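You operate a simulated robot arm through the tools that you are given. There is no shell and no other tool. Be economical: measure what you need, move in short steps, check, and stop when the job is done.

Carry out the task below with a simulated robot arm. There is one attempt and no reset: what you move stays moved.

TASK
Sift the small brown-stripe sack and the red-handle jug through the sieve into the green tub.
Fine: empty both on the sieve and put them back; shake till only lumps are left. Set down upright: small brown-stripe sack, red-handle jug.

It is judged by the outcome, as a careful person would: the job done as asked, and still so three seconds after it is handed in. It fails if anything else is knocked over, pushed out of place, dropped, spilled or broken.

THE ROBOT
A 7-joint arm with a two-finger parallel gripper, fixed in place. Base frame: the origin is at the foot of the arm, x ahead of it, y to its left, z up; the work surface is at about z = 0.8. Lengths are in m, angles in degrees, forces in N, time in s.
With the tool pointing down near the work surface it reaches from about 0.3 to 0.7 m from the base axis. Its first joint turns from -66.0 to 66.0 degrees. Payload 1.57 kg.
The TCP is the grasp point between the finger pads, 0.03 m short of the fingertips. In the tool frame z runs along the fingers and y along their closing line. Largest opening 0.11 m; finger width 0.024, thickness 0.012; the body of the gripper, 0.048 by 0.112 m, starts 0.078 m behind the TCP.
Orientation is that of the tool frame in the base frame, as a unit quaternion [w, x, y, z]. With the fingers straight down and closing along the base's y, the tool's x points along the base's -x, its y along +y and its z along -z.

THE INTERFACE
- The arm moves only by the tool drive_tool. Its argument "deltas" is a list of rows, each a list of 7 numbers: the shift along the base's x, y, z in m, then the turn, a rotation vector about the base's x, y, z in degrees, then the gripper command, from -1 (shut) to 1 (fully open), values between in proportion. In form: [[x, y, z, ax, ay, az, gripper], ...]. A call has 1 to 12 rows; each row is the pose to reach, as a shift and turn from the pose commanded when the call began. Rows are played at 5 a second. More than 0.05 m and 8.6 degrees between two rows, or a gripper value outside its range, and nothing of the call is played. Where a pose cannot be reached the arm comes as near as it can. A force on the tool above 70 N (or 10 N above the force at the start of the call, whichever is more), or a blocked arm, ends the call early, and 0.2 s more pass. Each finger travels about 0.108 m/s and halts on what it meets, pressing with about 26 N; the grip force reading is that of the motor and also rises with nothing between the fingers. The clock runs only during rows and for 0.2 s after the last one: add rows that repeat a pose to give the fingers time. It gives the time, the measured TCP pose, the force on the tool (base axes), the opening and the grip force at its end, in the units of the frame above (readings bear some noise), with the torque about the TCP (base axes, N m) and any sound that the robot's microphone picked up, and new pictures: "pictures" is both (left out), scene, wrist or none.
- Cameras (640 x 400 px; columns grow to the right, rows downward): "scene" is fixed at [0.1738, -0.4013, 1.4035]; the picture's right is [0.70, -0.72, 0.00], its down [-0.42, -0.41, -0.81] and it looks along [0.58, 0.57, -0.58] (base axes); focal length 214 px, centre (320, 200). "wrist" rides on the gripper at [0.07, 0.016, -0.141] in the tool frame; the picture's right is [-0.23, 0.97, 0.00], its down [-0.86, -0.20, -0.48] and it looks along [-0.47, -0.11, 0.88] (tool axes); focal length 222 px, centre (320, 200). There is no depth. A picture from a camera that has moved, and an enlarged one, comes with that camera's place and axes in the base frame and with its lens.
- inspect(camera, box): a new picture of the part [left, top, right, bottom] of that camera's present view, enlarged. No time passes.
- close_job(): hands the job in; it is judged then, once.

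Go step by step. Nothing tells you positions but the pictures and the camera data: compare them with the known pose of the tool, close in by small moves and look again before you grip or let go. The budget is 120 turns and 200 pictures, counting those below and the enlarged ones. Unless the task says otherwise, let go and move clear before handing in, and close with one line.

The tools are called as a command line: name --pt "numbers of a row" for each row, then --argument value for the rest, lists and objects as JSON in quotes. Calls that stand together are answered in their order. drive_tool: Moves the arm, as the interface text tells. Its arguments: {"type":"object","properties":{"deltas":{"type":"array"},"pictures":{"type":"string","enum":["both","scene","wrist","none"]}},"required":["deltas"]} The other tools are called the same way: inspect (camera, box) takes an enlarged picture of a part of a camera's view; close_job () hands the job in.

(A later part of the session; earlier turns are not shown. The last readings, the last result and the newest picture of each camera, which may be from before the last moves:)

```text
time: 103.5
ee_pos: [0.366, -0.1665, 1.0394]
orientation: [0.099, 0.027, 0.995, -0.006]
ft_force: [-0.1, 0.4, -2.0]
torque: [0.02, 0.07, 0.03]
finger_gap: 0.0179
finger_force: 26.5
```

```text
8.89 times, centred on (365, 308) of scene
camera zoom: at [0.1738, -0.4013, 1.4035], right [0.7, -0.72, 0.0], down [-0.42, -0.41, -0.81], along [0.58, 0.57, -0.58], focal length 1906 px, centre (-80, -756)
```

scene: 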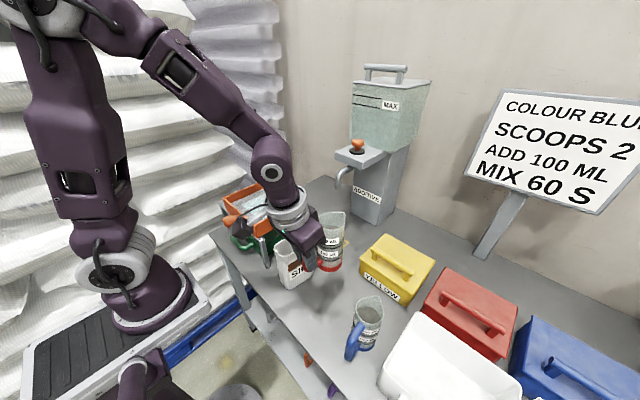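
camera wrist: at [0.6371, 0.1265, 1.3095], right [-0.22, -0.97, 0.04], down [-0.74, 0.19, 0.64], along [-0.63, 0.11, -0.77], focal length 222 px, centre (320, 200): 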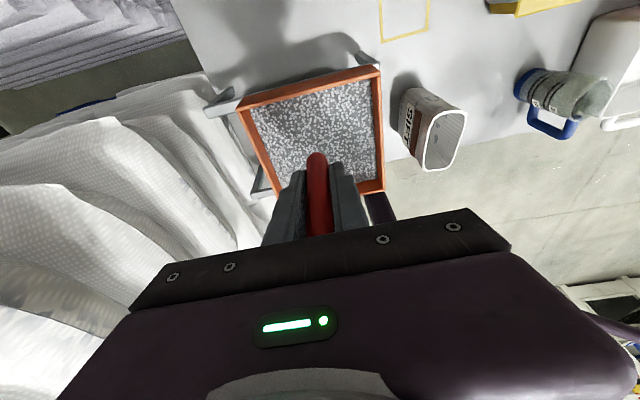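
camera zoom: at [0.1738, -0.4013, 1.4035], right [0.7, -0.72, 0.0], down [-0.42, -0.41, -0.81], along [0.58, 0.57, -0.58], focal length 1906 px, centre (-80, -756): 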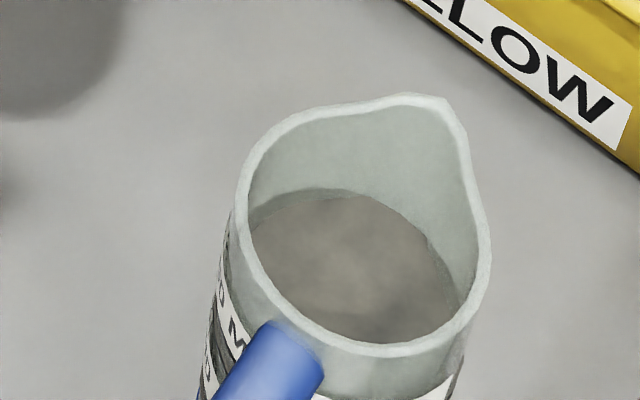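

There's still a grey disc inside and I can't tell content from floor at this angle. I'll set the jug down in its place and look from above to compare with the earlier view.

drive_tool --pt "0.0005 -0.001 -0.04 0 0 0 -1" --pt "0.0005 -0.001 -0.08 0 0 0 -1" --pt "0.0005 -0.001 -0.12 0 0 0 -1" --pt "0.0005 -0.001 -0.145 0 0 0 -1" --pt "0.0005 -0.001 -0.157 0 0 0 -1" --pt "0.0005 -0.001 -0.162 0 0 0 -1" --pt "0.0005 -0.001 -0.1645 0 0 0 -1" --pt "0.0005 -0.001 -0.1645 0 0 0 -1" --pictures "scene"

inspect --camera "scene" --box '[270, 230, 370, 330]'

```text
time: 105.3
ee_pos: [0.3675, -0.169, 0.8749]
orientation: [0.099, 0.027, 0.995, -0.007]
ft_force: [-0.9, 0.9, 9.5]
torque: [0.34, -0.67, 0.04]
finger_gap: 0.0173
finger_force: 26.2
```

scene: 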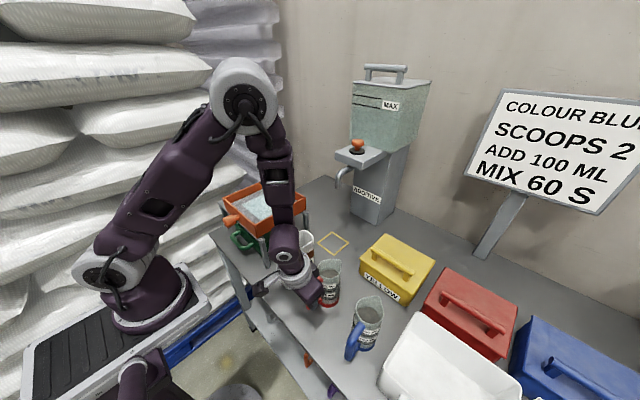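

```text
4.00 times, centred on (320, 280) of scene
camera zoom: at [0.1736, -0.4013, 1.4036], right [0.7, -0.72, 0.0], down [-0.42, -0.41, -0.81], along [0.58, 0.57, -0.58], focal length 858 px, centre (320, -120)
```

zoom: 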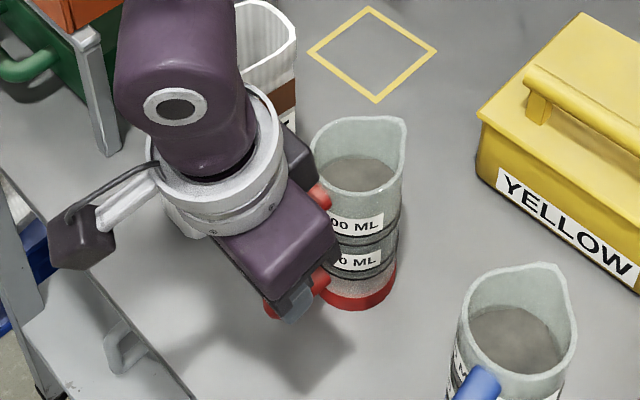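

Touching down at the original spot. Releasing gently.

drive_tool --pt "0 0 0 0 0 0 -0.65" --pt "0 0 0 0 0 0 -0.3" --pt "0 0 0 0 0 0 0.1" --pt "0 0 0 0 0 0 0.3" --pt "0 0 0 0 0 0 0.3" --pictures "wrist"

```text
time: 106.5
ee_pos: [0.3674, -0.1668, 0.8755]
orientation: [0.099, 0.027, 0.995, -0.005]
ft_force: [0.5, 0.1, 0.3]
torque: [-0.01, 0.03, -0.02]
finger_gap: 0.0716
finger_force: 0.0
camera wrist: at [0.2715, -0.1434, 1.0004], right [0.28, 0.96, 0.04], down [0.73, -0.24, 0.64], along [0.62, -0.15, -0.77], focal length 222 px, centre (320, 200)
```

wrist: 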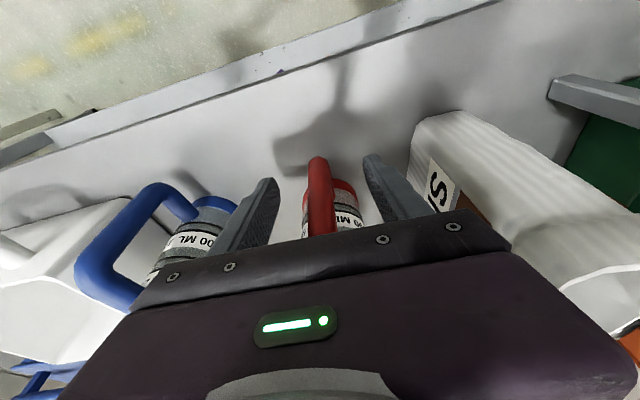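

Rising clear, then comparing the jug from above.

drive_tool --pt "0 0 0.03 0 0 0 0.3" --pt "0 0 0.07 0 0 0 0.3" --pt "0 0 0.12 0 0 0 0.3" --pt "0 0 0.17 0 0 0 0.3" --pt "0 0 0.22 0 0 0 0.5" --pt "0 0 0.27 0 0 0 0.8" --pt "0.01 0 0.28 0 0 6 0.8" --pt "0.01 0 0.28 0 0 12 0.8" --pictures "both"

inspect --camera "wrist" --box '[180, 30, 420, 200]'

inspect --camera "scene" --box '[270, 230, 370, 330]'

```text
time: 108.3
ee_pos: [0.3775, -0.1685, 1.1547]
orientation: [0.099, -0.077, 0.992, 0.004]
ft_force: [-1.1, 0.9, 0.0]
torque: [0.0, 0.01, 0.03]
finger_gap: 0.0991
finger_force: 0.1
camera wrist: at [0.2786, -0.1643, 1.2806], right [0.07, 1.0, 0.04], down [0.77, -0.08, 0.64], along [0.64, -0.02, -0.77], focal length 222 px, centre (320, 200)
```

scene: 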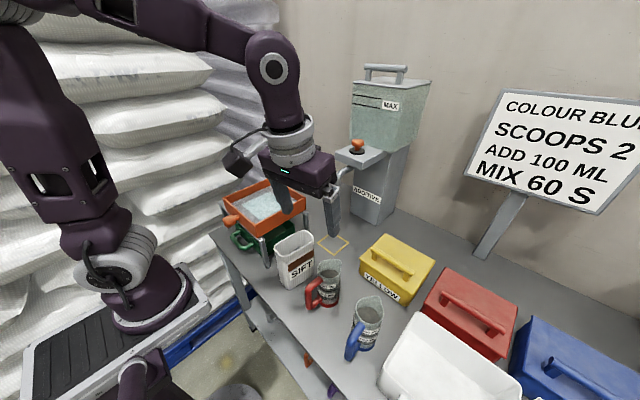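
wrist: 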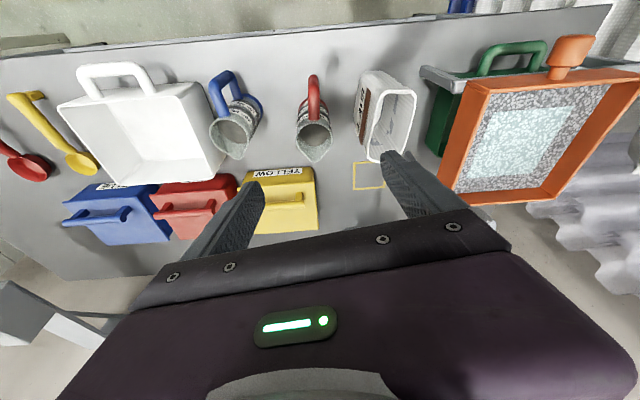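

```text
2.35 times, centred on (300, 115) of wrist
camera zoom: at [0.2786, -0.1643, 1.2806], right [0.07, 1.0, 0.04], down [0.77, -0.08, 0.64], along [0.64, -0.02, -0.77], focal length 523 px, centre (367, 400)
```

zoom: 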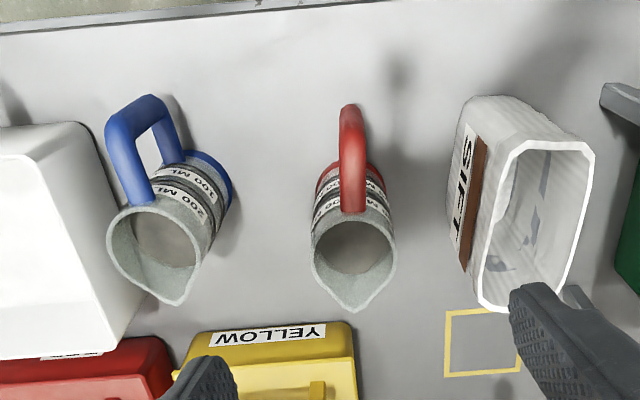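

```text
4.00 times, centred on (320, 280) of scene
camera zoom: at [0.1738, -0.4013, 1.4035], right [0.7, -0.72, 0.0], down [-0.42, -0.41, -0.81], along [0.58, 0.57, -0.58], focal length 858 px, centre (320, -120)
```

zoom: 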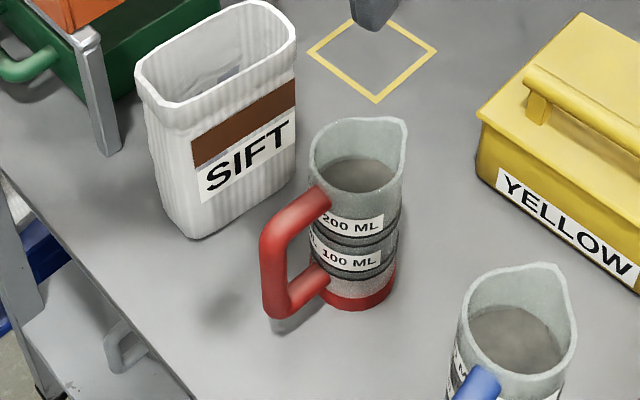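

inspect --camera "scene" --box '[305, 252, 350, 312]'

inspect --camera "wrist" --box '[200, 90, 340, 170]'

```text
6.67 times, centred on (328, 282) of scene
camera zoom: at [0.1738, -0.4013, 1.4035], right [0.7, -0.72, 0.0], down [-0.42, -0.41, -0.81], along [0.58, 0.57, -0.58], focal length 1430 px, centre (270, -347)
```

zoom: 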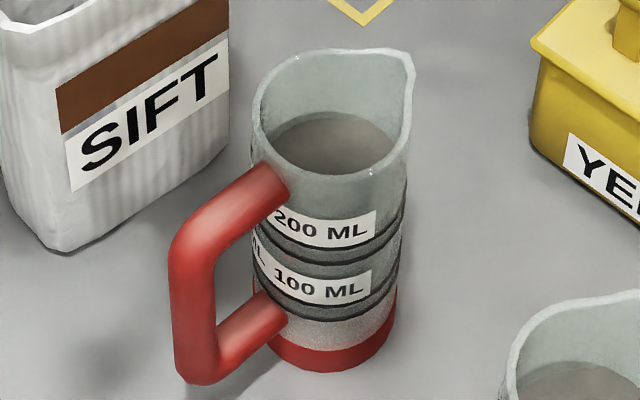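

```text
4.57 times, centred on (270, 130) of wrist
camera zoom: at [0.2786, -0.1643, 1.2806], right [0.07, 1.0, 0.04], down [0.77, -0.08, 0.64], along [0.64, -0.02, -0.77], focal length 1015 px, centre (549, 520)
```

zoom: 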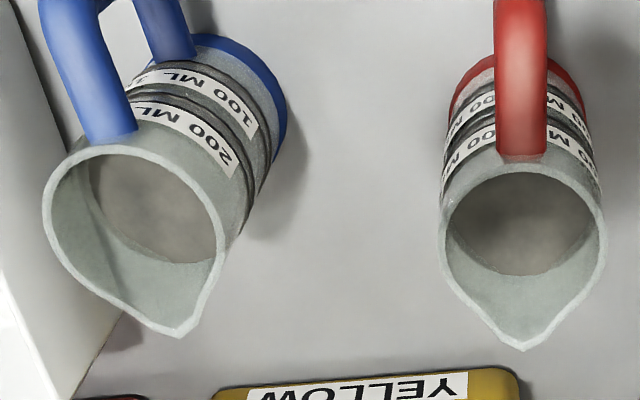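

The disc is the same in both jugs, so it's the jugs' own inner floor. The red jug was tipped past 130° until the stream stopped, and it stands back in place. Next I move above the sieve's handle to look for shaking.

drive_tool --pt "0 0.04 0 0 0 -2 0.8" --pt "-0.005 0.08 0 0 0 -4 0.8" --pt "-0.01 0.12 0 0 0 -6 0.8" --pt "-0.015 0.16 0 0 0 -8 0.8" --pt "-0.02 0.2 0 0 0 -8.5 0.8" --pt "-0.03 0.24 0 0 0 -8.5 0.8" --pt "-0.04 0.28 0 0 0 -8.5 0.8" --pt "-0.045 0.32 0 0 0 -8.5 0.8" --pt "-0.045 0.32 0 0 0 -8.5 0.8" --pictures "both"

inspect --camera "wrist" --box '[220, 0, 460, 200]'

inspect --camera "scene" --box '[200, 160, 320, 270]'

```text
time: 110.3
ee_pos: [0.3292, 0.1512, 1.1552]
orientation: [0.099, -0.004, 0.995, -0.004]
ft_force: [0.6, -0.5, 0.7]
torque: [-0.02, -0.03, 0.02]
finger_gap: 0.0989
finger_force: 0.0
camera wrist: at [0.2315, 0.1695, 1.2806], right [0.22, 0.98, 0.04], down [0.75, -0.19, 0.64], along [0.63, -0.11, -0.77], focal length 222 px, centre (320, 200)
```

scene: 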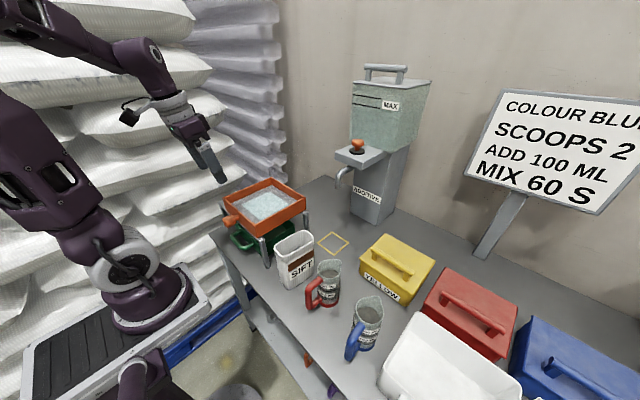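
wrist: 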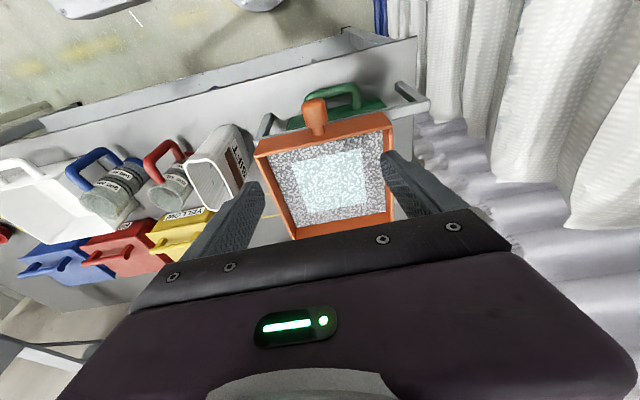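

```text
2.00 times, centred on (340, 100) of wrist
camera zoom: at [0.2315, 0.1695, 1.2806], right [0.22, 0.98, 0.04], down [0.75, -0.19, 0.64], along [0.63, -0.11, -0.77], focal length 444 px, centre (280, 400)
```

zoom: 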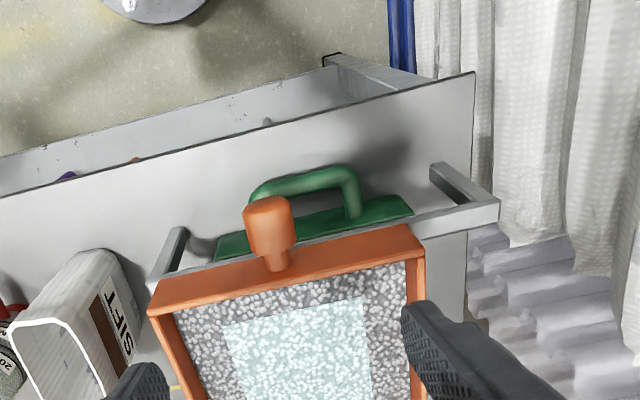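

```text
3.64 times, centred on (260, 215) of scene
camera zoom: at [0.1738, -0.4013, 1.4035], right [0.7, -0.72, 0.0], down [-0.42, -0.41, -0.81], along [0.58, 0.57, -0.58], focal length 780 px, centre (538, 146)
```

zoom: 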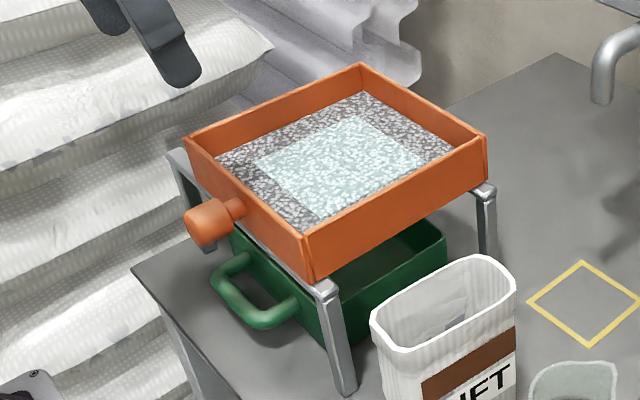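

The knob's centre is near (0.336, 0.151, 0.96), about 4 cm across. I'll descend around it with the fingers at its sides.

drive_tool --pt "0.002 0 -0.04 0 0 0 0.6" --pt "0.005 0 -0.08 0 0 0 0.5" --pt "0.005 0 -0.11 0 0 0 0.5" --pt "0.005 0 -0.11 0 0 0 0.5" --pictures "both"

inspect --camera "wrist" --box '[220, 60, 420, 220]'

inspect --camera "scene" --box '[190, 150, 310, 260]'

```text
time: 111.3
ee_pos: [0.3394, 0.1505, 1.0437]
orientation: [0.099, -0.003, 0.995, -0.004]
ft_force: [0.7, 0.0, 0.6]
torque: [0.0, -0.02, 0.03]
finger_gap: 0.0826
finger_force: 0.1
camera wrist: at [0.241, 0.1684, 1.17], right [0.22, 0.98, 0.04], down [0.75, -0.19, 0.64], along [0.63, -0.11, -0.77], focal length 222 px, centre (320, 200)
```

scene: 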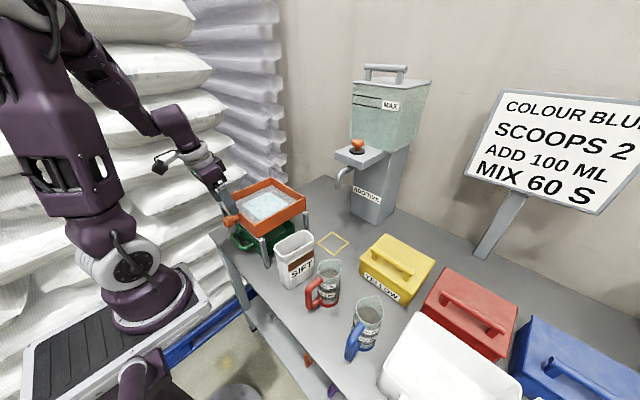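
wrist: 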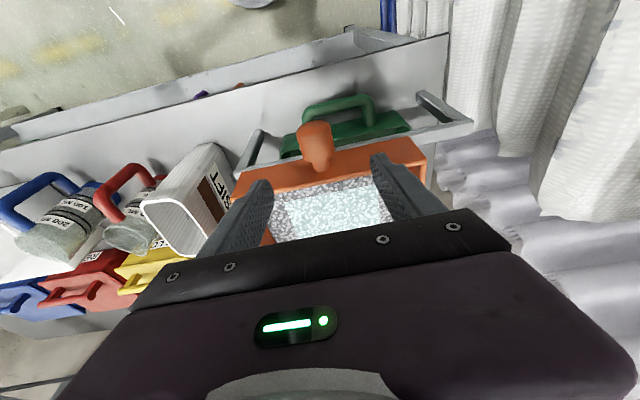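

```text
2.50 times, centred on (320, 140) of wrist
camera zoom: at [0.241, 0.1684, 1.17], right [0.22, 0.98, 0.04], down [0.75, -0.19, 0.64], along [0.63, -0.11, -0.77], focal length 555 px, centre (320, 350)
```

zoom: 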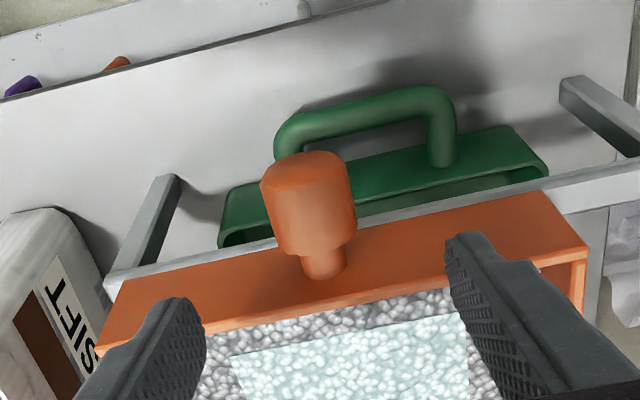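

```text
3.64 times, centred on (250, 205) of scene
camera zoom: at [0.1738, -0.4013, 1.4035], right [0.7, -0.72, 0.0], down [-0.42, -0.41, -0.81], along [0.58, 0.57, -0.58], focal length 780 px, centre (574, 182)
```

zoom: 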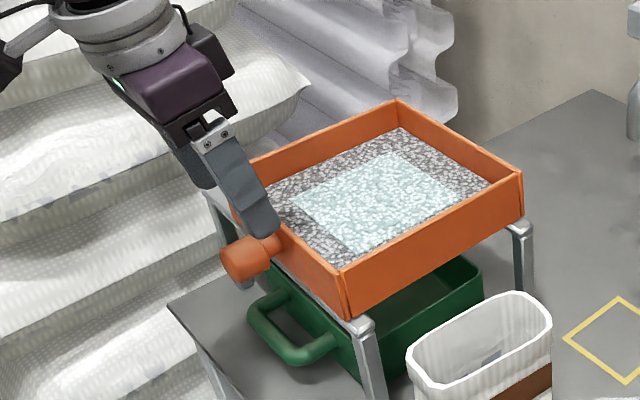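

I'll shift 8 mm toward the robot so the fingertips clear the sieve wall, then descend to the knob.

drive_tool --pt "-0.008 0.0005 -0.02 0 0 0 0.5" --pt "-0.008 0.0005 -0.05 0 0 0 0.5" --pt "-0.008 0.0005 -0.075 0 0 0 0.5" --pt "-0.008 0.0005 -0.087 0 0 0 0.5" --pt "-0.008 0.0005 -0.087 0 0 0 0.5" --pictures "both"

inspect --camera "wrist" --box '[220, 60, 420, 240]'

inspect --camera "scene" --box '[190, 170, 310, 280]'

```text
time: 112.5
ee_pos: [0.3441, 0.1502, 0.9591]
orientation: [0.096, -0.003, 0.995, -0.002]
ft_force: [0.5, 0.8, -0.8]
torque: [0.04, 0.01, 0.0]
finger_gap: 0.0825
finger_force: 0.1
out of reach, approached as far as the arm can: row 3, 4, 5
camera wrist: at [0.248, 0.1677, 1.0856], right [0.22, 0.98, 0.04], down [0.75, -0.19, 0.63], along [0.62, -0.11, -0.77], focal length 222 px, centre (320, 200)
```

scene: 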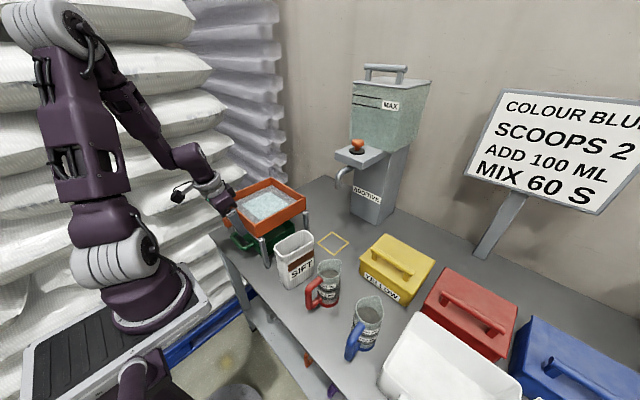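
wrist: 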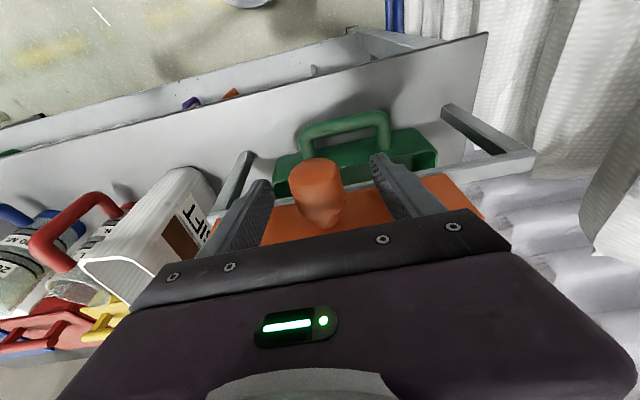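

```text
2.22 times, centred on (320, 150) of wrist
camera zoom: at [0.248, 0.1677, 1.0856], right [0.22, 0.98, 0.04], down [0.75, -0.19, 0.63], along [0.62, -0.11, -0.77], focal length 494 px, centre (320, 311)
```

zoom: 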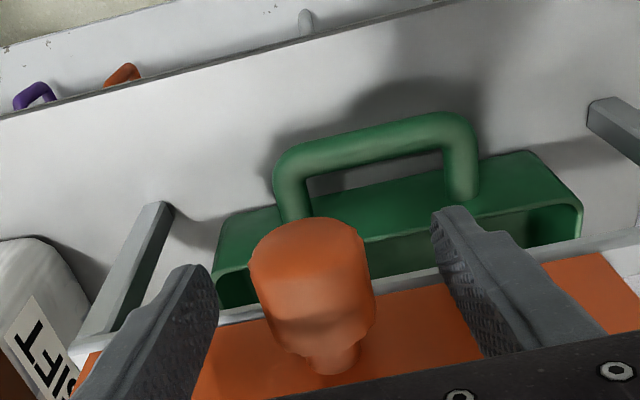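

```text
3.64 times, centred on (250, 225) of scene
camera zoom: at [0.1738, -0.4013, 1.4035], right [0.7, -0.72, 0.0], down [-0.42, -0.41, -0.81], along [0.58, 0.57, -0.58], focal length 780 px, centre (574, 109)
```

zoom: 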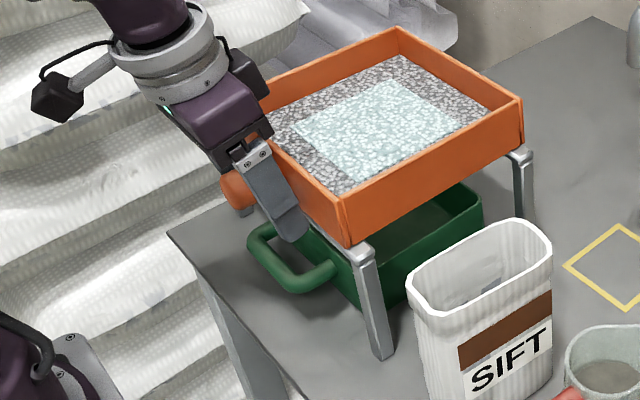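

The forward lean limits how close in I can get, so I'll straighten the tool to vertical and shift back.

drive_tool --pt "-0.003 -0.001 0 0 4 0 0.5" --pt "-0.008 -0.002 0 0 8 0 0.5" --pt "-0.012 -0.002 0 0 11 0 0.5" --pt "-0.012 -0.002 0 0 11 0 0.5" --pictures "wrist"

inspect --camera "scene" --box '[190, 170, 310, 280]'

```text
time: 113.5
ee_pos: [0.3162, 0.1514, 0.9582]
orientation: [0.003, -0.003, 1.0, -0.003]
ft_force: [0.1, -0.8, -0.4]
torque: [-0.05, 0.01, -0.03]
finger_gap: 0.0825
finger_force: 0.0
camera wrist: at [0.2453, 0.1682, 1.0993], right [0.22, 0.98, 0.0], down [0.85, -0.19, 0.48], along [0.47, -0.11, -0.87], focal length 222 px, centre (320, 200)
```

wrist: 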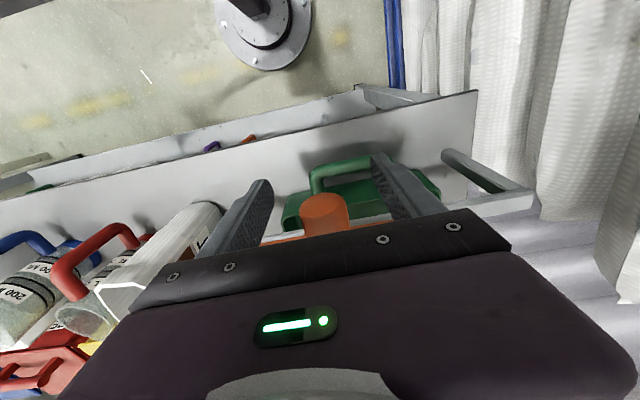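

```text
3.64 times, centred on (250, 225) of scene
camera zoom: at [0.1738, -0.4013, 1.4035], right [0.7, -0.72, 0.0], down [-0.42, -0.41, -0.81], along [0.58, 0.57, -0.58], focal length 780 px, centre (574, 109)
```

zoom: 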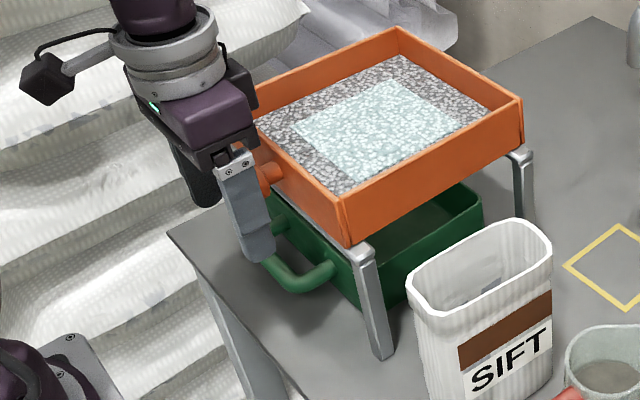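

Now it can reach; moving forward to x≈0.335 so the pads cover the knob, then closing gently.

drive_tool --pt "0.009 0 0 0 0 0 0.5" --pt "0.019 0 0 0 0 0 0.5" --pt "0.019 0 0 0 0 0 0.5" --pt "0.019 0 0 0 0 0 0.1" --pt "0.019 0 0 0 0 0 -0.2" --pt "0.019 0 0 0 0 0 -0.6" --pt "0.019 0 0 0 0 0 -1" --pt "0.019 0 0 0 0 0 -1" --pictures "scene"

inspect --camera "scene" --box '[190, 170, 310, 280]'

```text
time: 115.3
ee_pos: [0.3344, 0.1506, 0.9568]
orientation: [0.004, -0.003, 1.0, -0.003]
ft_force: [0.0, 1.2, -3.1]
torque: [0.01, -0.05, -1.08]
finger_gap: 0.0335
finger_force: 41.7
```

scene: 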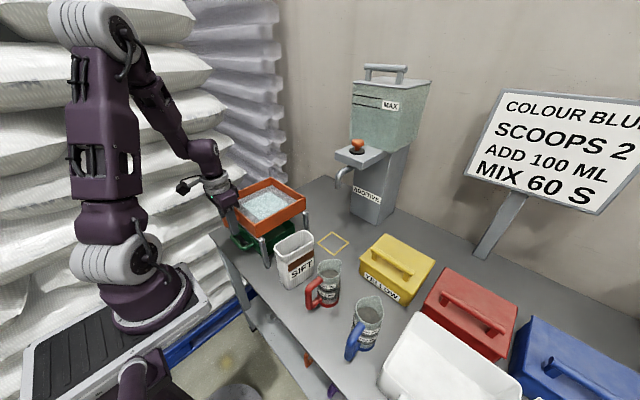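

```text
3.64 times, centred on (250, 225) of scene
camera zoom: at [0.1738, -0.4013, 1.4035], right [0.7, -0.72, 0.0], down [-0.42, -0.41, -0.81], along [0.58, 0.57, -0.58], focal length 780 px, centre (574, 109)
```

zoom: 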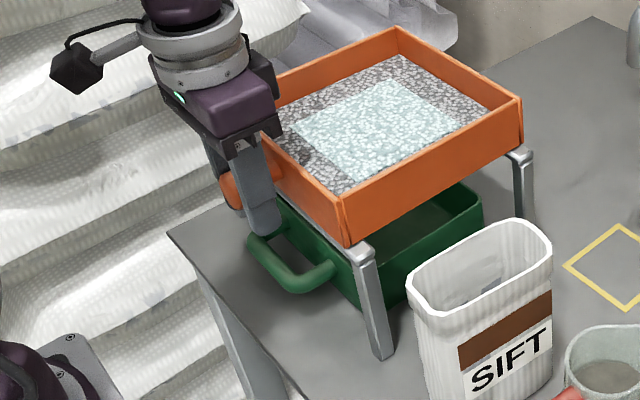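

Gripped. First a gentle test shake along y, along the stand's rails and toward the side with room, watching force and contents.

drive_tool --pt "0 0.008 0 0 0 0 -1" --pt "0 0.015 0 0 0 0 -1" --pt "0 0.007 0 0 0 0 -1" --pt "0 0 0 0 0 0 -1" --pt "0 0.01 0 0 0 0 -1" --pt "0 0.015 0 0 0 0 -1" --pt "0 0.005 0 0 0 0 -1" --pt "0 0 0 0 0 0 -1" --pictures "scene"

inspect --camera "scene" --box '[190, 170, 310, 280]'

```text
time: 117.1
ee_pos: [0.3352, 0.1511, 0.9576]
orientation: [0.003, -0.004, 1.0, -0.003]
ft_force: [-11.0, 1.0, -11.2]
torque: [-0.09, 0.71, -0.75]
finger_gap: 0.0336
finger_force: 41.9
```

scene: 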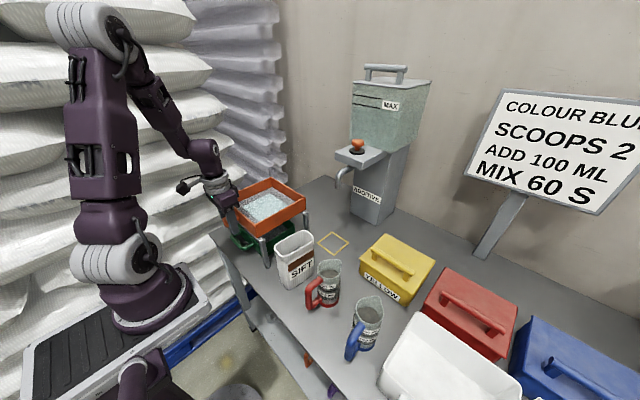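

```text
3.64 times, centred on (250, 225) of scene
camera zoom: at [0.1736, -0.4012, 1.4036], right [0.7, -0.72, 0.0], down [-0.42, -0.41, -0.81], along [0.58, 0.57, -0.58], focal length 780 px, centre (574, 109)
```

zoom: 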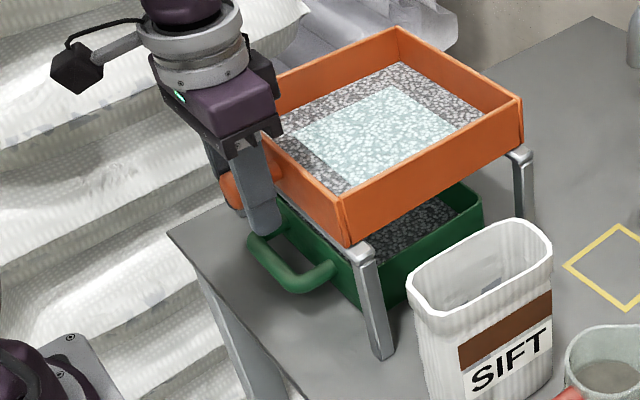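

It works: the level in the sieve dropped and powder is in the tub. I'll continue shaking.

drive_tool --pt "0 0.015 0 0 0 0 -1" --pt "0 0 0 0 0 0 -1" --pt "0 0.015 0 0 0 0 -1" --pt "0 0 0 0 0 0 -1" --pt "0 0.015 0 0 0 0 -1" --pt "0 0 0 0 0 0 -1" --pt "0 0.015 0 0 0 0 -1" --pt "0 0 0 0 0 0 -1" --pt "0 0.015 0 0 0 0 -1" --pt "0 0 0 0 0 0 -1" --pt "0 0.015 0 0 0 0 -1" --pt "0 0 0 0 0 0 -1" --pictures "scene"

inspect --camera "scene" --box '[190, 170, 310, 280]'

```text
time: 119.7
ee_pos: [0.3341, 0.1518, 0.9582]
orientation: [0.002, -0.003, 1.0, -0.003]
ft_force: [8.4, 0.5, -34.8]
torque: [0.0, 0.26, -1.12]
finger_gap: 0.0338
finger_force: 41.2
```

scene: 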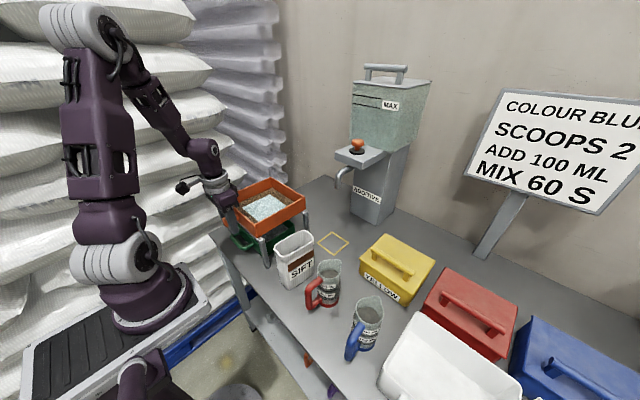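

```text
3.64 times, centred on (250, 225) of scene
camera zoom: at [0.1744, -0.4011, 1.4035], right [0.7, -0.72, 0.0], down [-0.42, -0.41, -0.81], along [0.58, 0.57, -0.58], focal length 780 px, centre (574, 109)
```

zoom: 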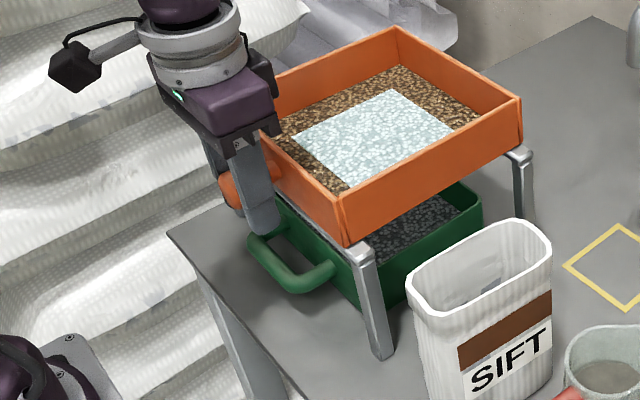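

Brown lumps are appearing at the edges while the pale powder is still going through. The tool is pulling upward a little, so I'll ease it down 1 mm and keep shaking.

drive_tool --pt "0 0.015 -0.001 0 0 0 -1" --pt "0 0 -0.001 0 0 0 -1" --pt "0 0.015 -0.001 0 0 0 -1" --pt "0 0 -0.001 0 0 0 -1" --pt "0 0.015 -0.001 0 0 0 -1" --pt "0 0 -0.001 0 0 0 -1" --pt "0 0.015 -0.001 0 0 0 -1" --pt "0 0 -0.001 0 0 0 -1" --pt "0 0.015 -0.001 0 0 0 -1" --pt "0 0 -0.001 0 0 0 -1" --pt "0 0.015 -0.001 0 0 0 -1" --pt "0 0 -0.001 0 0 0 -1" --pictures "none"

inspect --camera "scene" --box '[190, 170, 310, 280]'

```text
time: 122.3
ee_pos: [0.335, 0.1507, 0.9576]
orientation: [0.001, -0.003, 1.0, -0.004]
ft_force: [2.3, 0.9, -25.0]
torque: [-0.05, 0.19, -1.09]
finger_gap: 0.0338
finger_force: 40.8
```

```text
3.64 times, centred on (250, 225) of scene
camera zoom: at [0.1741, -0.4011, 1.4035], right [0.7, -0.72, 0.0], down [-0.42, -0.41, -0.81], along [0.58, 0.57, -0.58], focal length 780 px, centre (574, 109)
```

zoom: 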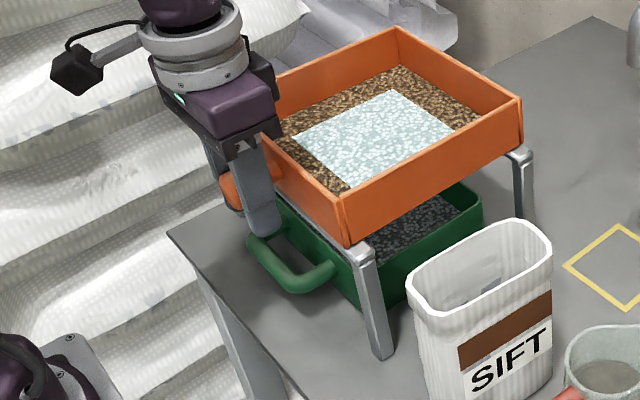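

drive_tool --pt "0 0.022 -0.001 0 0 0 -1" --pt "0 0 -0.001 0 0 0 -1" --pt "0 0.022 -0.001 0 0 0 -1" --pt "0 0 -0.001 0 0 0 -1" --pt "0 0.022 -0.001 0 0 0 -1" --pt "0 0 -0.001 0 0 0 -1" --pt "0 0.022 -0.001 0 0 0 -1" --pt "0 0 -0.001 0 0 0 -1" --pt "0 0.022 -0.001 0 0 0 -1" --pt "0 0 -0.001 0 0 0 -1" --pt "0 0.022 -0.001 0 0 0 -1" --pt "0 0 -0.001 0 0 0 -1" --pictures "none"

inspect --camera "scene" --box '[190, 170, 310, 280]'

```text
time: 124.9
ee_pos: [0.3359, 0.1516, 0.9556]
orientation: [0.003, -0.002, 1.0, -0.002]
ft_force: [-13.5, -0.1, 32.5]
torque: [0.03, 0.2, -1.07]
finger_gap: 0.0337
finger_force: 41.7
```

```text
3.64 times, centred on (250, 225) of scene
camera zoom: at [0.1731, -0.4014, 1.4036], right [0.7, -0.72, 0.0], down [-0.42, -0.41, -0.81], along [0.58, 0.57, -0.58], focal length 780 px, centre (574, 109)
```

zoom: 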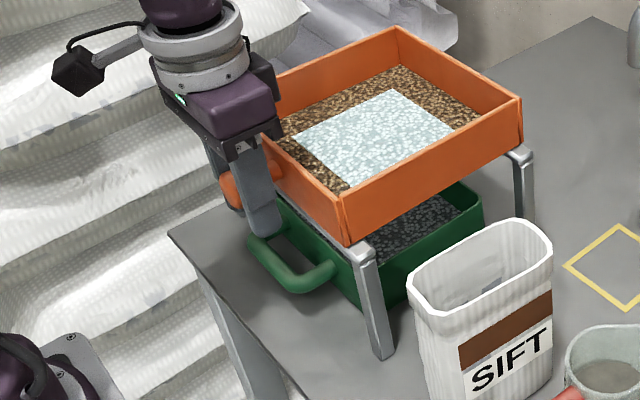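

inspect --camera "scene" --box '[225, 175, 285, 220]'

inspect --camera "scene" --box '[260, 215, 300, 250]'

```text
8.89 times, centred on (255, 198) of scene
camera zoom: at [0.1731, -0.4014, 1.4036], right [0.7, -0.72, 0.0], down [-0.42, -0.41, -0.81], along [0.58, 0.57, -0.58], focal length 1906 px, centre (898, 222)
```

zoom: 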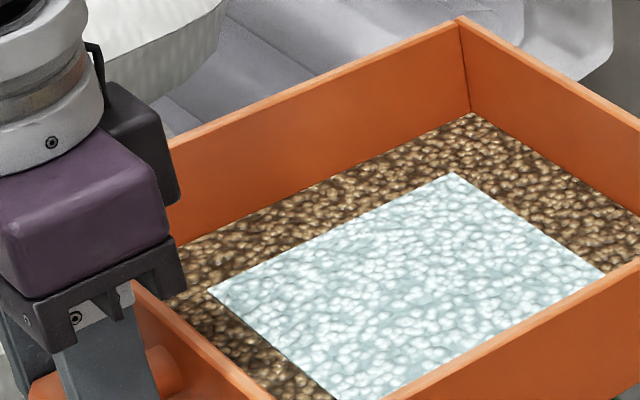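

```text
11.43 times, centred on (280, 232) of scene
camera zoom: at [0.1731, -0.4014, 1.4036], right [0.7, -0.72, 0.0], down [-0.42, -0.41, -0.81], along [0.58, 0.57, -0.58], focal length 2451 px, centre (777, -171)
```

zoom: 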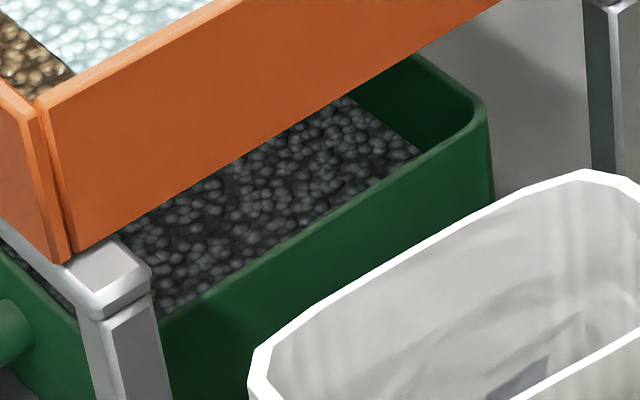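

The grey fines are through and brown lumps remain; the pale patch may now be only its own lumps. I'll shake one more round and compare the same crop.

drive_tool --pt "0 0.022 0 0 0 0 -1" --pt "0 0 0 0 0 0 -1" --pt "0 0.022 0 0 0 0 -1" --pt "0 0 0 0 0 0 -1" --pt "0 0.022 0 0 0 0 -1" --pt "0 0 0 0 0 0 -1" --pt "0 0.022 0 0 0 0 -1" --pt "0 0 0 0 0 0 -1" --pt "0 0.022 0 0 0 0 -1" --pt "0 0 0 0 0 0 -1" --pt "0 0.022 0 0 0 0 -1" --pt "0 0 0 0 0 0 -1" --pictures "none"

inspect --camera "scene" --box '[225, 175, 285, 220]'

```text
time: 127.5
ee_pos: [0.336, 0.1511, 0.9555]
orientation: [0.003, -0.003, 1.0, -0.003]
ft_force: [-8.8, 1.3, -3.5]
torque: [-0.3, 0.16, -1.02]
finger_gap: 0.0336
finger_force: 41.2
```

```text
8.89 times, centred on (255, 198) of scene
camera zoom: at [0.1736, -0.4012, 1.4036], right [0.7, -0.72, 0.0], down [-0.42, -0.41, -0.81], along [0.58, 0.57, -0.58], focal length 1906 px, centre (898, 222)
```

zoom: 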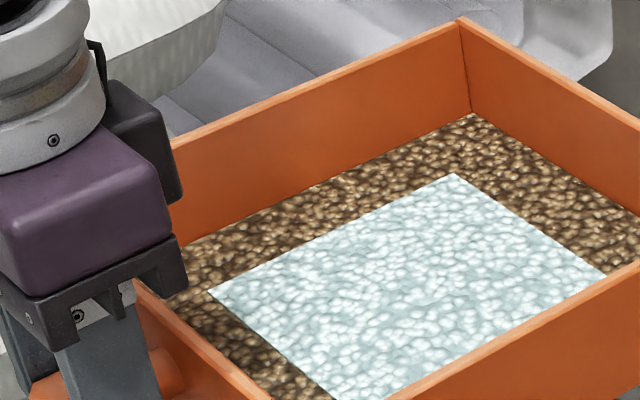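

inspect --camera "wrist" --box '[240, 130, 460, 250]'

```text
2.91 times, centred on (350, 190) of wrist
camera zoom: at [0.2648, 0.169, 1.0972], right [0.22, 0.98, 0.0], down [0.85, -0.19, 0.49], along [0.47, -0.11, -0.87], focal length 646 px, centre (233, 229)
```

zoom: 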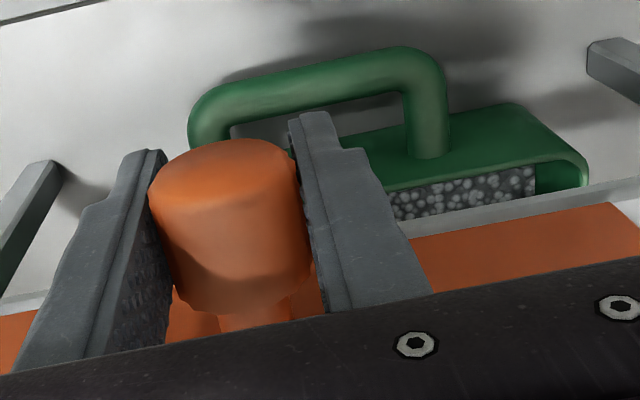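

Only grey is visible in the tub from here. I'll try a faster, slightly longer stroke to see whether the pale patch reacts at all.

drive_tool --pt "0 0.03 0 0 0 0 -1" --pt "0 0 0 0 0 0 -1" --pt "0 0.03 0 0 0 0 -1" --pt "0 0 0 0 0 0 -1" --pt "0 0.03 0 0 0 0 -1" --pt "0 0 0 0 0 0 -1" --pt "0 0.03 0 0 0 0 -1" --pt "0 0 0 0 0 0 -1" --pt "0 0.03 0 0 0 0 -1" --pt "0 0 0 0 0 0 -1" --pt "0 0.03 0 0 0 0 -1" --pt "0 0 0 0 0 0 -1" --pictures "scene"

inspect --camera "scene" --box '[225, 175, 285, 220]'

inspect --camera "scene" --box '[190, 170, 310, 280]'

```text
time: 130.1
ee_pos: [0.3369, 0.1524, 0.956]
orientation: [0.002, -0.003, 1.0, -0.002]
ft_force: [-13.4, 0.7, 33.7]
torque: [-0.02, 0.14, -1.09]
finger_gap: 0.0337
finger_force: 41.1
```

scene: 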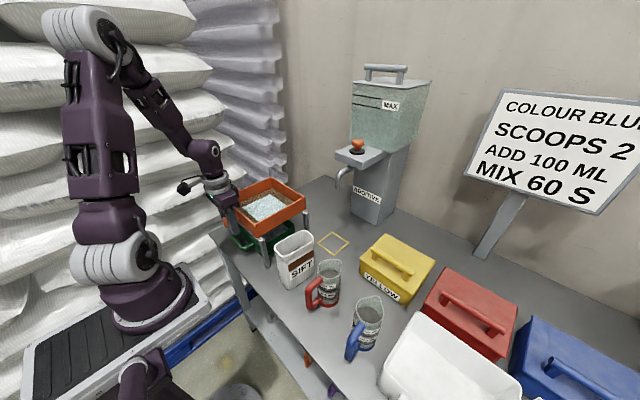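

```text
8.89 times, centred on (255, 198) of scene
camera zoom: at [0.1731, -0.4014, 1.4036], right [0.7, -0.72, 0.0], down [-0.42, -0.41, -0.81], along [0.58, 0.57, -0.58], focal length 1906 px, centre (898, 222)
```

zoom: 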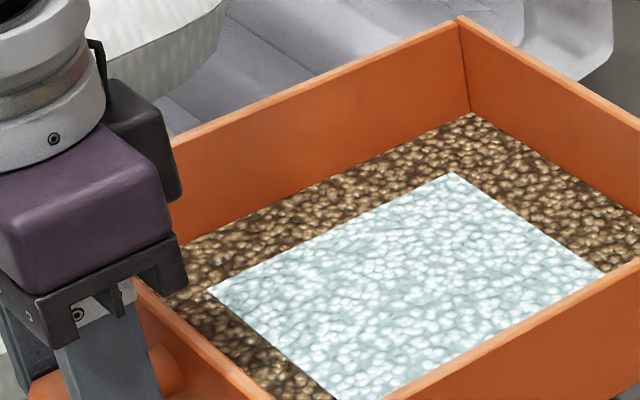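

```text
3.64 times, centred on (250, 225) of scene
camera zoom: at [0.1731, -0.4014, 1.4036], right [0.7, -0.72, 0.0], down [-0.42, -0.41, -0.81], along [0.58, 0.57, -0.58], focal length 780 px, centre (574, 109)
```

zoom: 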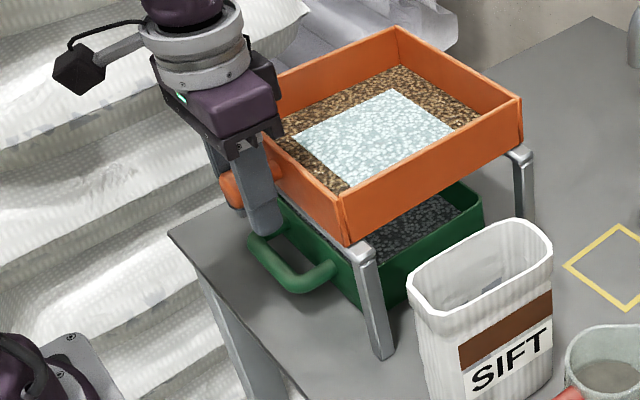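

Nothing changes any more: brown lumps stay and no grey powder is left on the mesh. I'll level the force, release the knob and rise to look from above.

drive_tool --pt "0 0 0.001 0 0 0 -1" --pt "0 0 0.001 0 0 0 -0.35" --pt "0 0 0.001 0 0 0 0.1" --pt "0 0 0.001 0 0 0 0.5" --pt "0 0 0.001 0 0 0 0.5" --pt "0 0 0.03 0 0 0 0.5" --pt "0 0 0.07 0 0 0 0.5" --pt "0 0 0.11 0 0 0 0.5" --pt "0 0 0.15 0 0 0 0.5" --pt "0 0 0.18 0 0 0 0.5" --pictures "both"

inspect --camera "wrist" --box '[230, 90, 430, 250]'

inspect --camera "scene" --box '[190, 160, 400, 330]'

```text
time: 132.3
ee_pos: [0.3348, 0.1492, 1.1353]
orientation: [0.002, -0.004, 1.0, -0.003]
ft_force: [0.2, 0.4, 0.8]
torque: [0.0, 0.01, 0.02]
finger_gap: 0.0827
finger_force: 0.0
camera wrist: at [0.2637, 0.1682, 1.2775], right [0.22, 0.98, -0.01], down [0.85, -0.19, 0.48], along [0.47, -0.11, -0.87], focal length 222 px, centre (320, 200)
```

scene: 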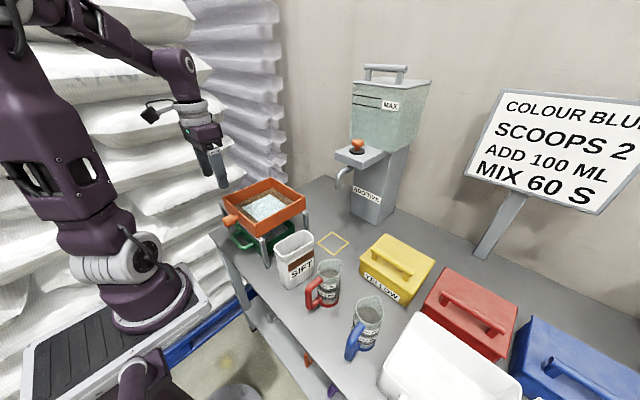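
wrist: 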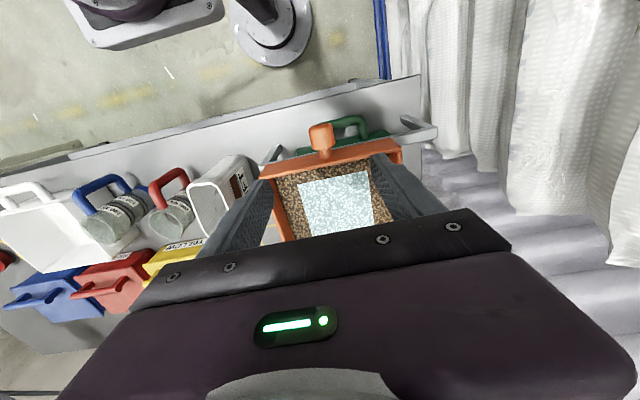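

```text
2.50 times, centred on (330, 170) of wrist
camera zoom: at [0.2637, 0.1682, 1.2775], right [0.22, 0.98, -0.01], down [0.85, -0.19, 0.48], along [0.47, -0.11, -0.87], focal length 555 px, centre (295, 275)
```

zoom: 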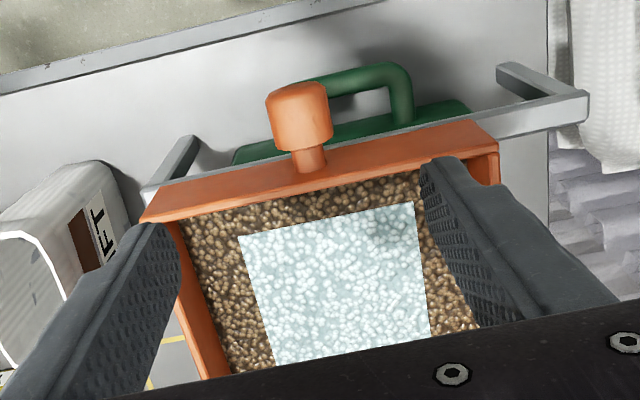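

```text
2.35 times, centred on (295, 245) of scene
camera zoom: at [0.1738, -0.4013, 1.4035], right [0.7, -0.72, 0.0], down [-0.42, -0.41, -0.81], along [0.58, 0.57, -0.58], focal length 505 px, centre (379, 94)
```

zoom: 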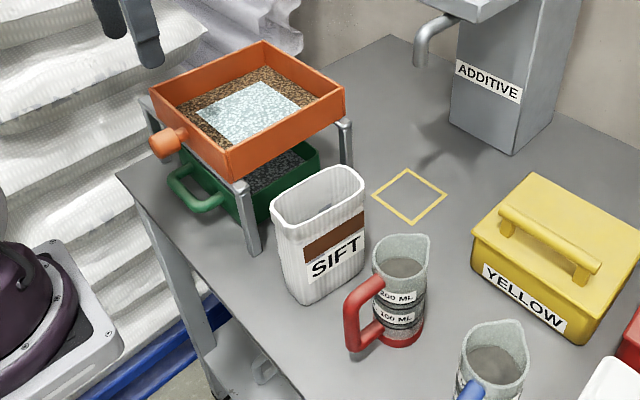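

I'm not yet sure the pale material has gone through. I'll regrip the knob, slide the sieve 3 cm along its rails, and look into the tub from the scene camera.

drive_tool --pt "0 0.001 -0.04 0 0 0 0.5" --pt "0 0.001 -0.08 0 0 0 0.5" --pt "0 0.001 -0.12 0 0 0 0.5" --pt "0 0.001 -0.16 0 0 0 0.5" --pt "0 0.001 -0.178 0 0 0 0.5" --pt "0 0.001 -0.178 0 0 0 0.1" --pt "0 0.001 -0.178 0 0 0 -0.3" --pt "0 0.001 -0.178 0 0 0 -1" --pt "0 0.001 -0.178 0 0 0 -1" --pt "0 0.012 -0.178 0 0 0 -1" --pt "0 0.024 -0.178 0 0 0 -1" --pt "0 0.033 -0.178 0 0 0 -1" --pictures "none"

inspect --camera "scene" --box '[240, 200, 310, 260]'

```text
time: 134.9
ee_pos: [0.3359, 0.185, 0.9586]
orientation: [0.005, -0.003, 1.0, -0.001]
ft_force: [0.4, -0.3, 25.4]
torque: [0.13, 0.12, -1.02]
finger_gap: 0.0337
finger_force: 41.2
```

```text
6.67 times, centred on (275, 230) of scene
camera zoom: at [0.1735, -0.4015, 1.4035], right [0.7, -0.72, 0.0], down [-0.42, -0.41, -0.81], along [0.58, 0.57, -0.58], focal length 1430 px, centre (620, 0)
```

zoom: 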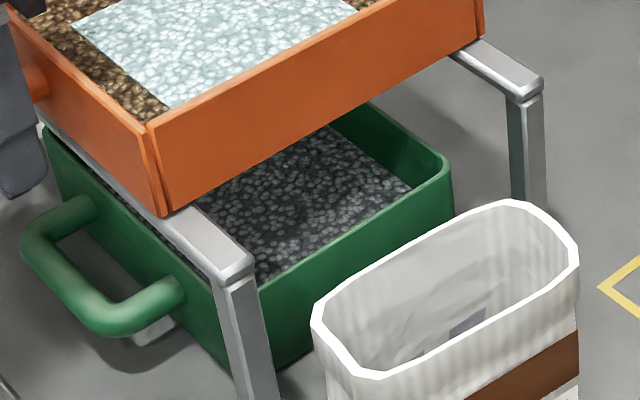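

The sieve slides along its rails as expected and the tub holds a good layer of fines. I'll return it and try a small cross-direction shake, to see whether the pale patch responds.

drive_tool --pt "0 -0.017 0 0 0 0 -1" --pt "0 -0.034 -0.001 0 0 0 -1" --pt "0.006 -0.034 -0.001 0 0 0 -1" --pt "-0.004 -0.034 -0.001 0 0 0 -1" --pt "0.006 -0.034 -0.001 0 0 0 -1" --pt "-0.004 -0.034 -0.001 0 0 0 -1" --pt "0.006 -0.034 -0.001 0 0 0 -1" --pt "-0.004 -0.034 -0.001 0 0 0 -1" --pt "0.006 -0.034 -0.001 0 0 0 -1" --pt "-0.004 -0.034 -0.001 0 0 0 -1" --pt "0 -0.034 -0.001 0 0 0 -1" --pt "0 -0.034 -0.001 0 0 0 -1" --pictures "none"

inspect --camera "scene" --box '[190, 170, 310, 280]'

```text
time: 137.5
ee_pos: [0.336, 0.1494, 0.9574]
orientation: [0.004, -0.002, 1.0, -0.001]
ft_force: [26.5, 1.4, 2.5]
torque: [-0.06, -0.31, -1.06]
finger_gap: 0.0335
finger_force: 41.7
```

```text
3.64 times, centred on (250, 225) of scene
camera zoom: at [0.1745, -0.4013, 1.4034], right [0.7, -0.72, 0.0], down [-0.42, -0.41, -0.81], along [0.58, 0.57, -0.58], focal length 780 px, centre (574, 109)
```

zoom: 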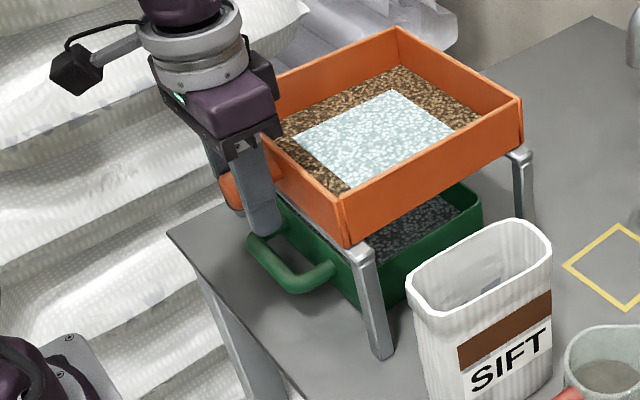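

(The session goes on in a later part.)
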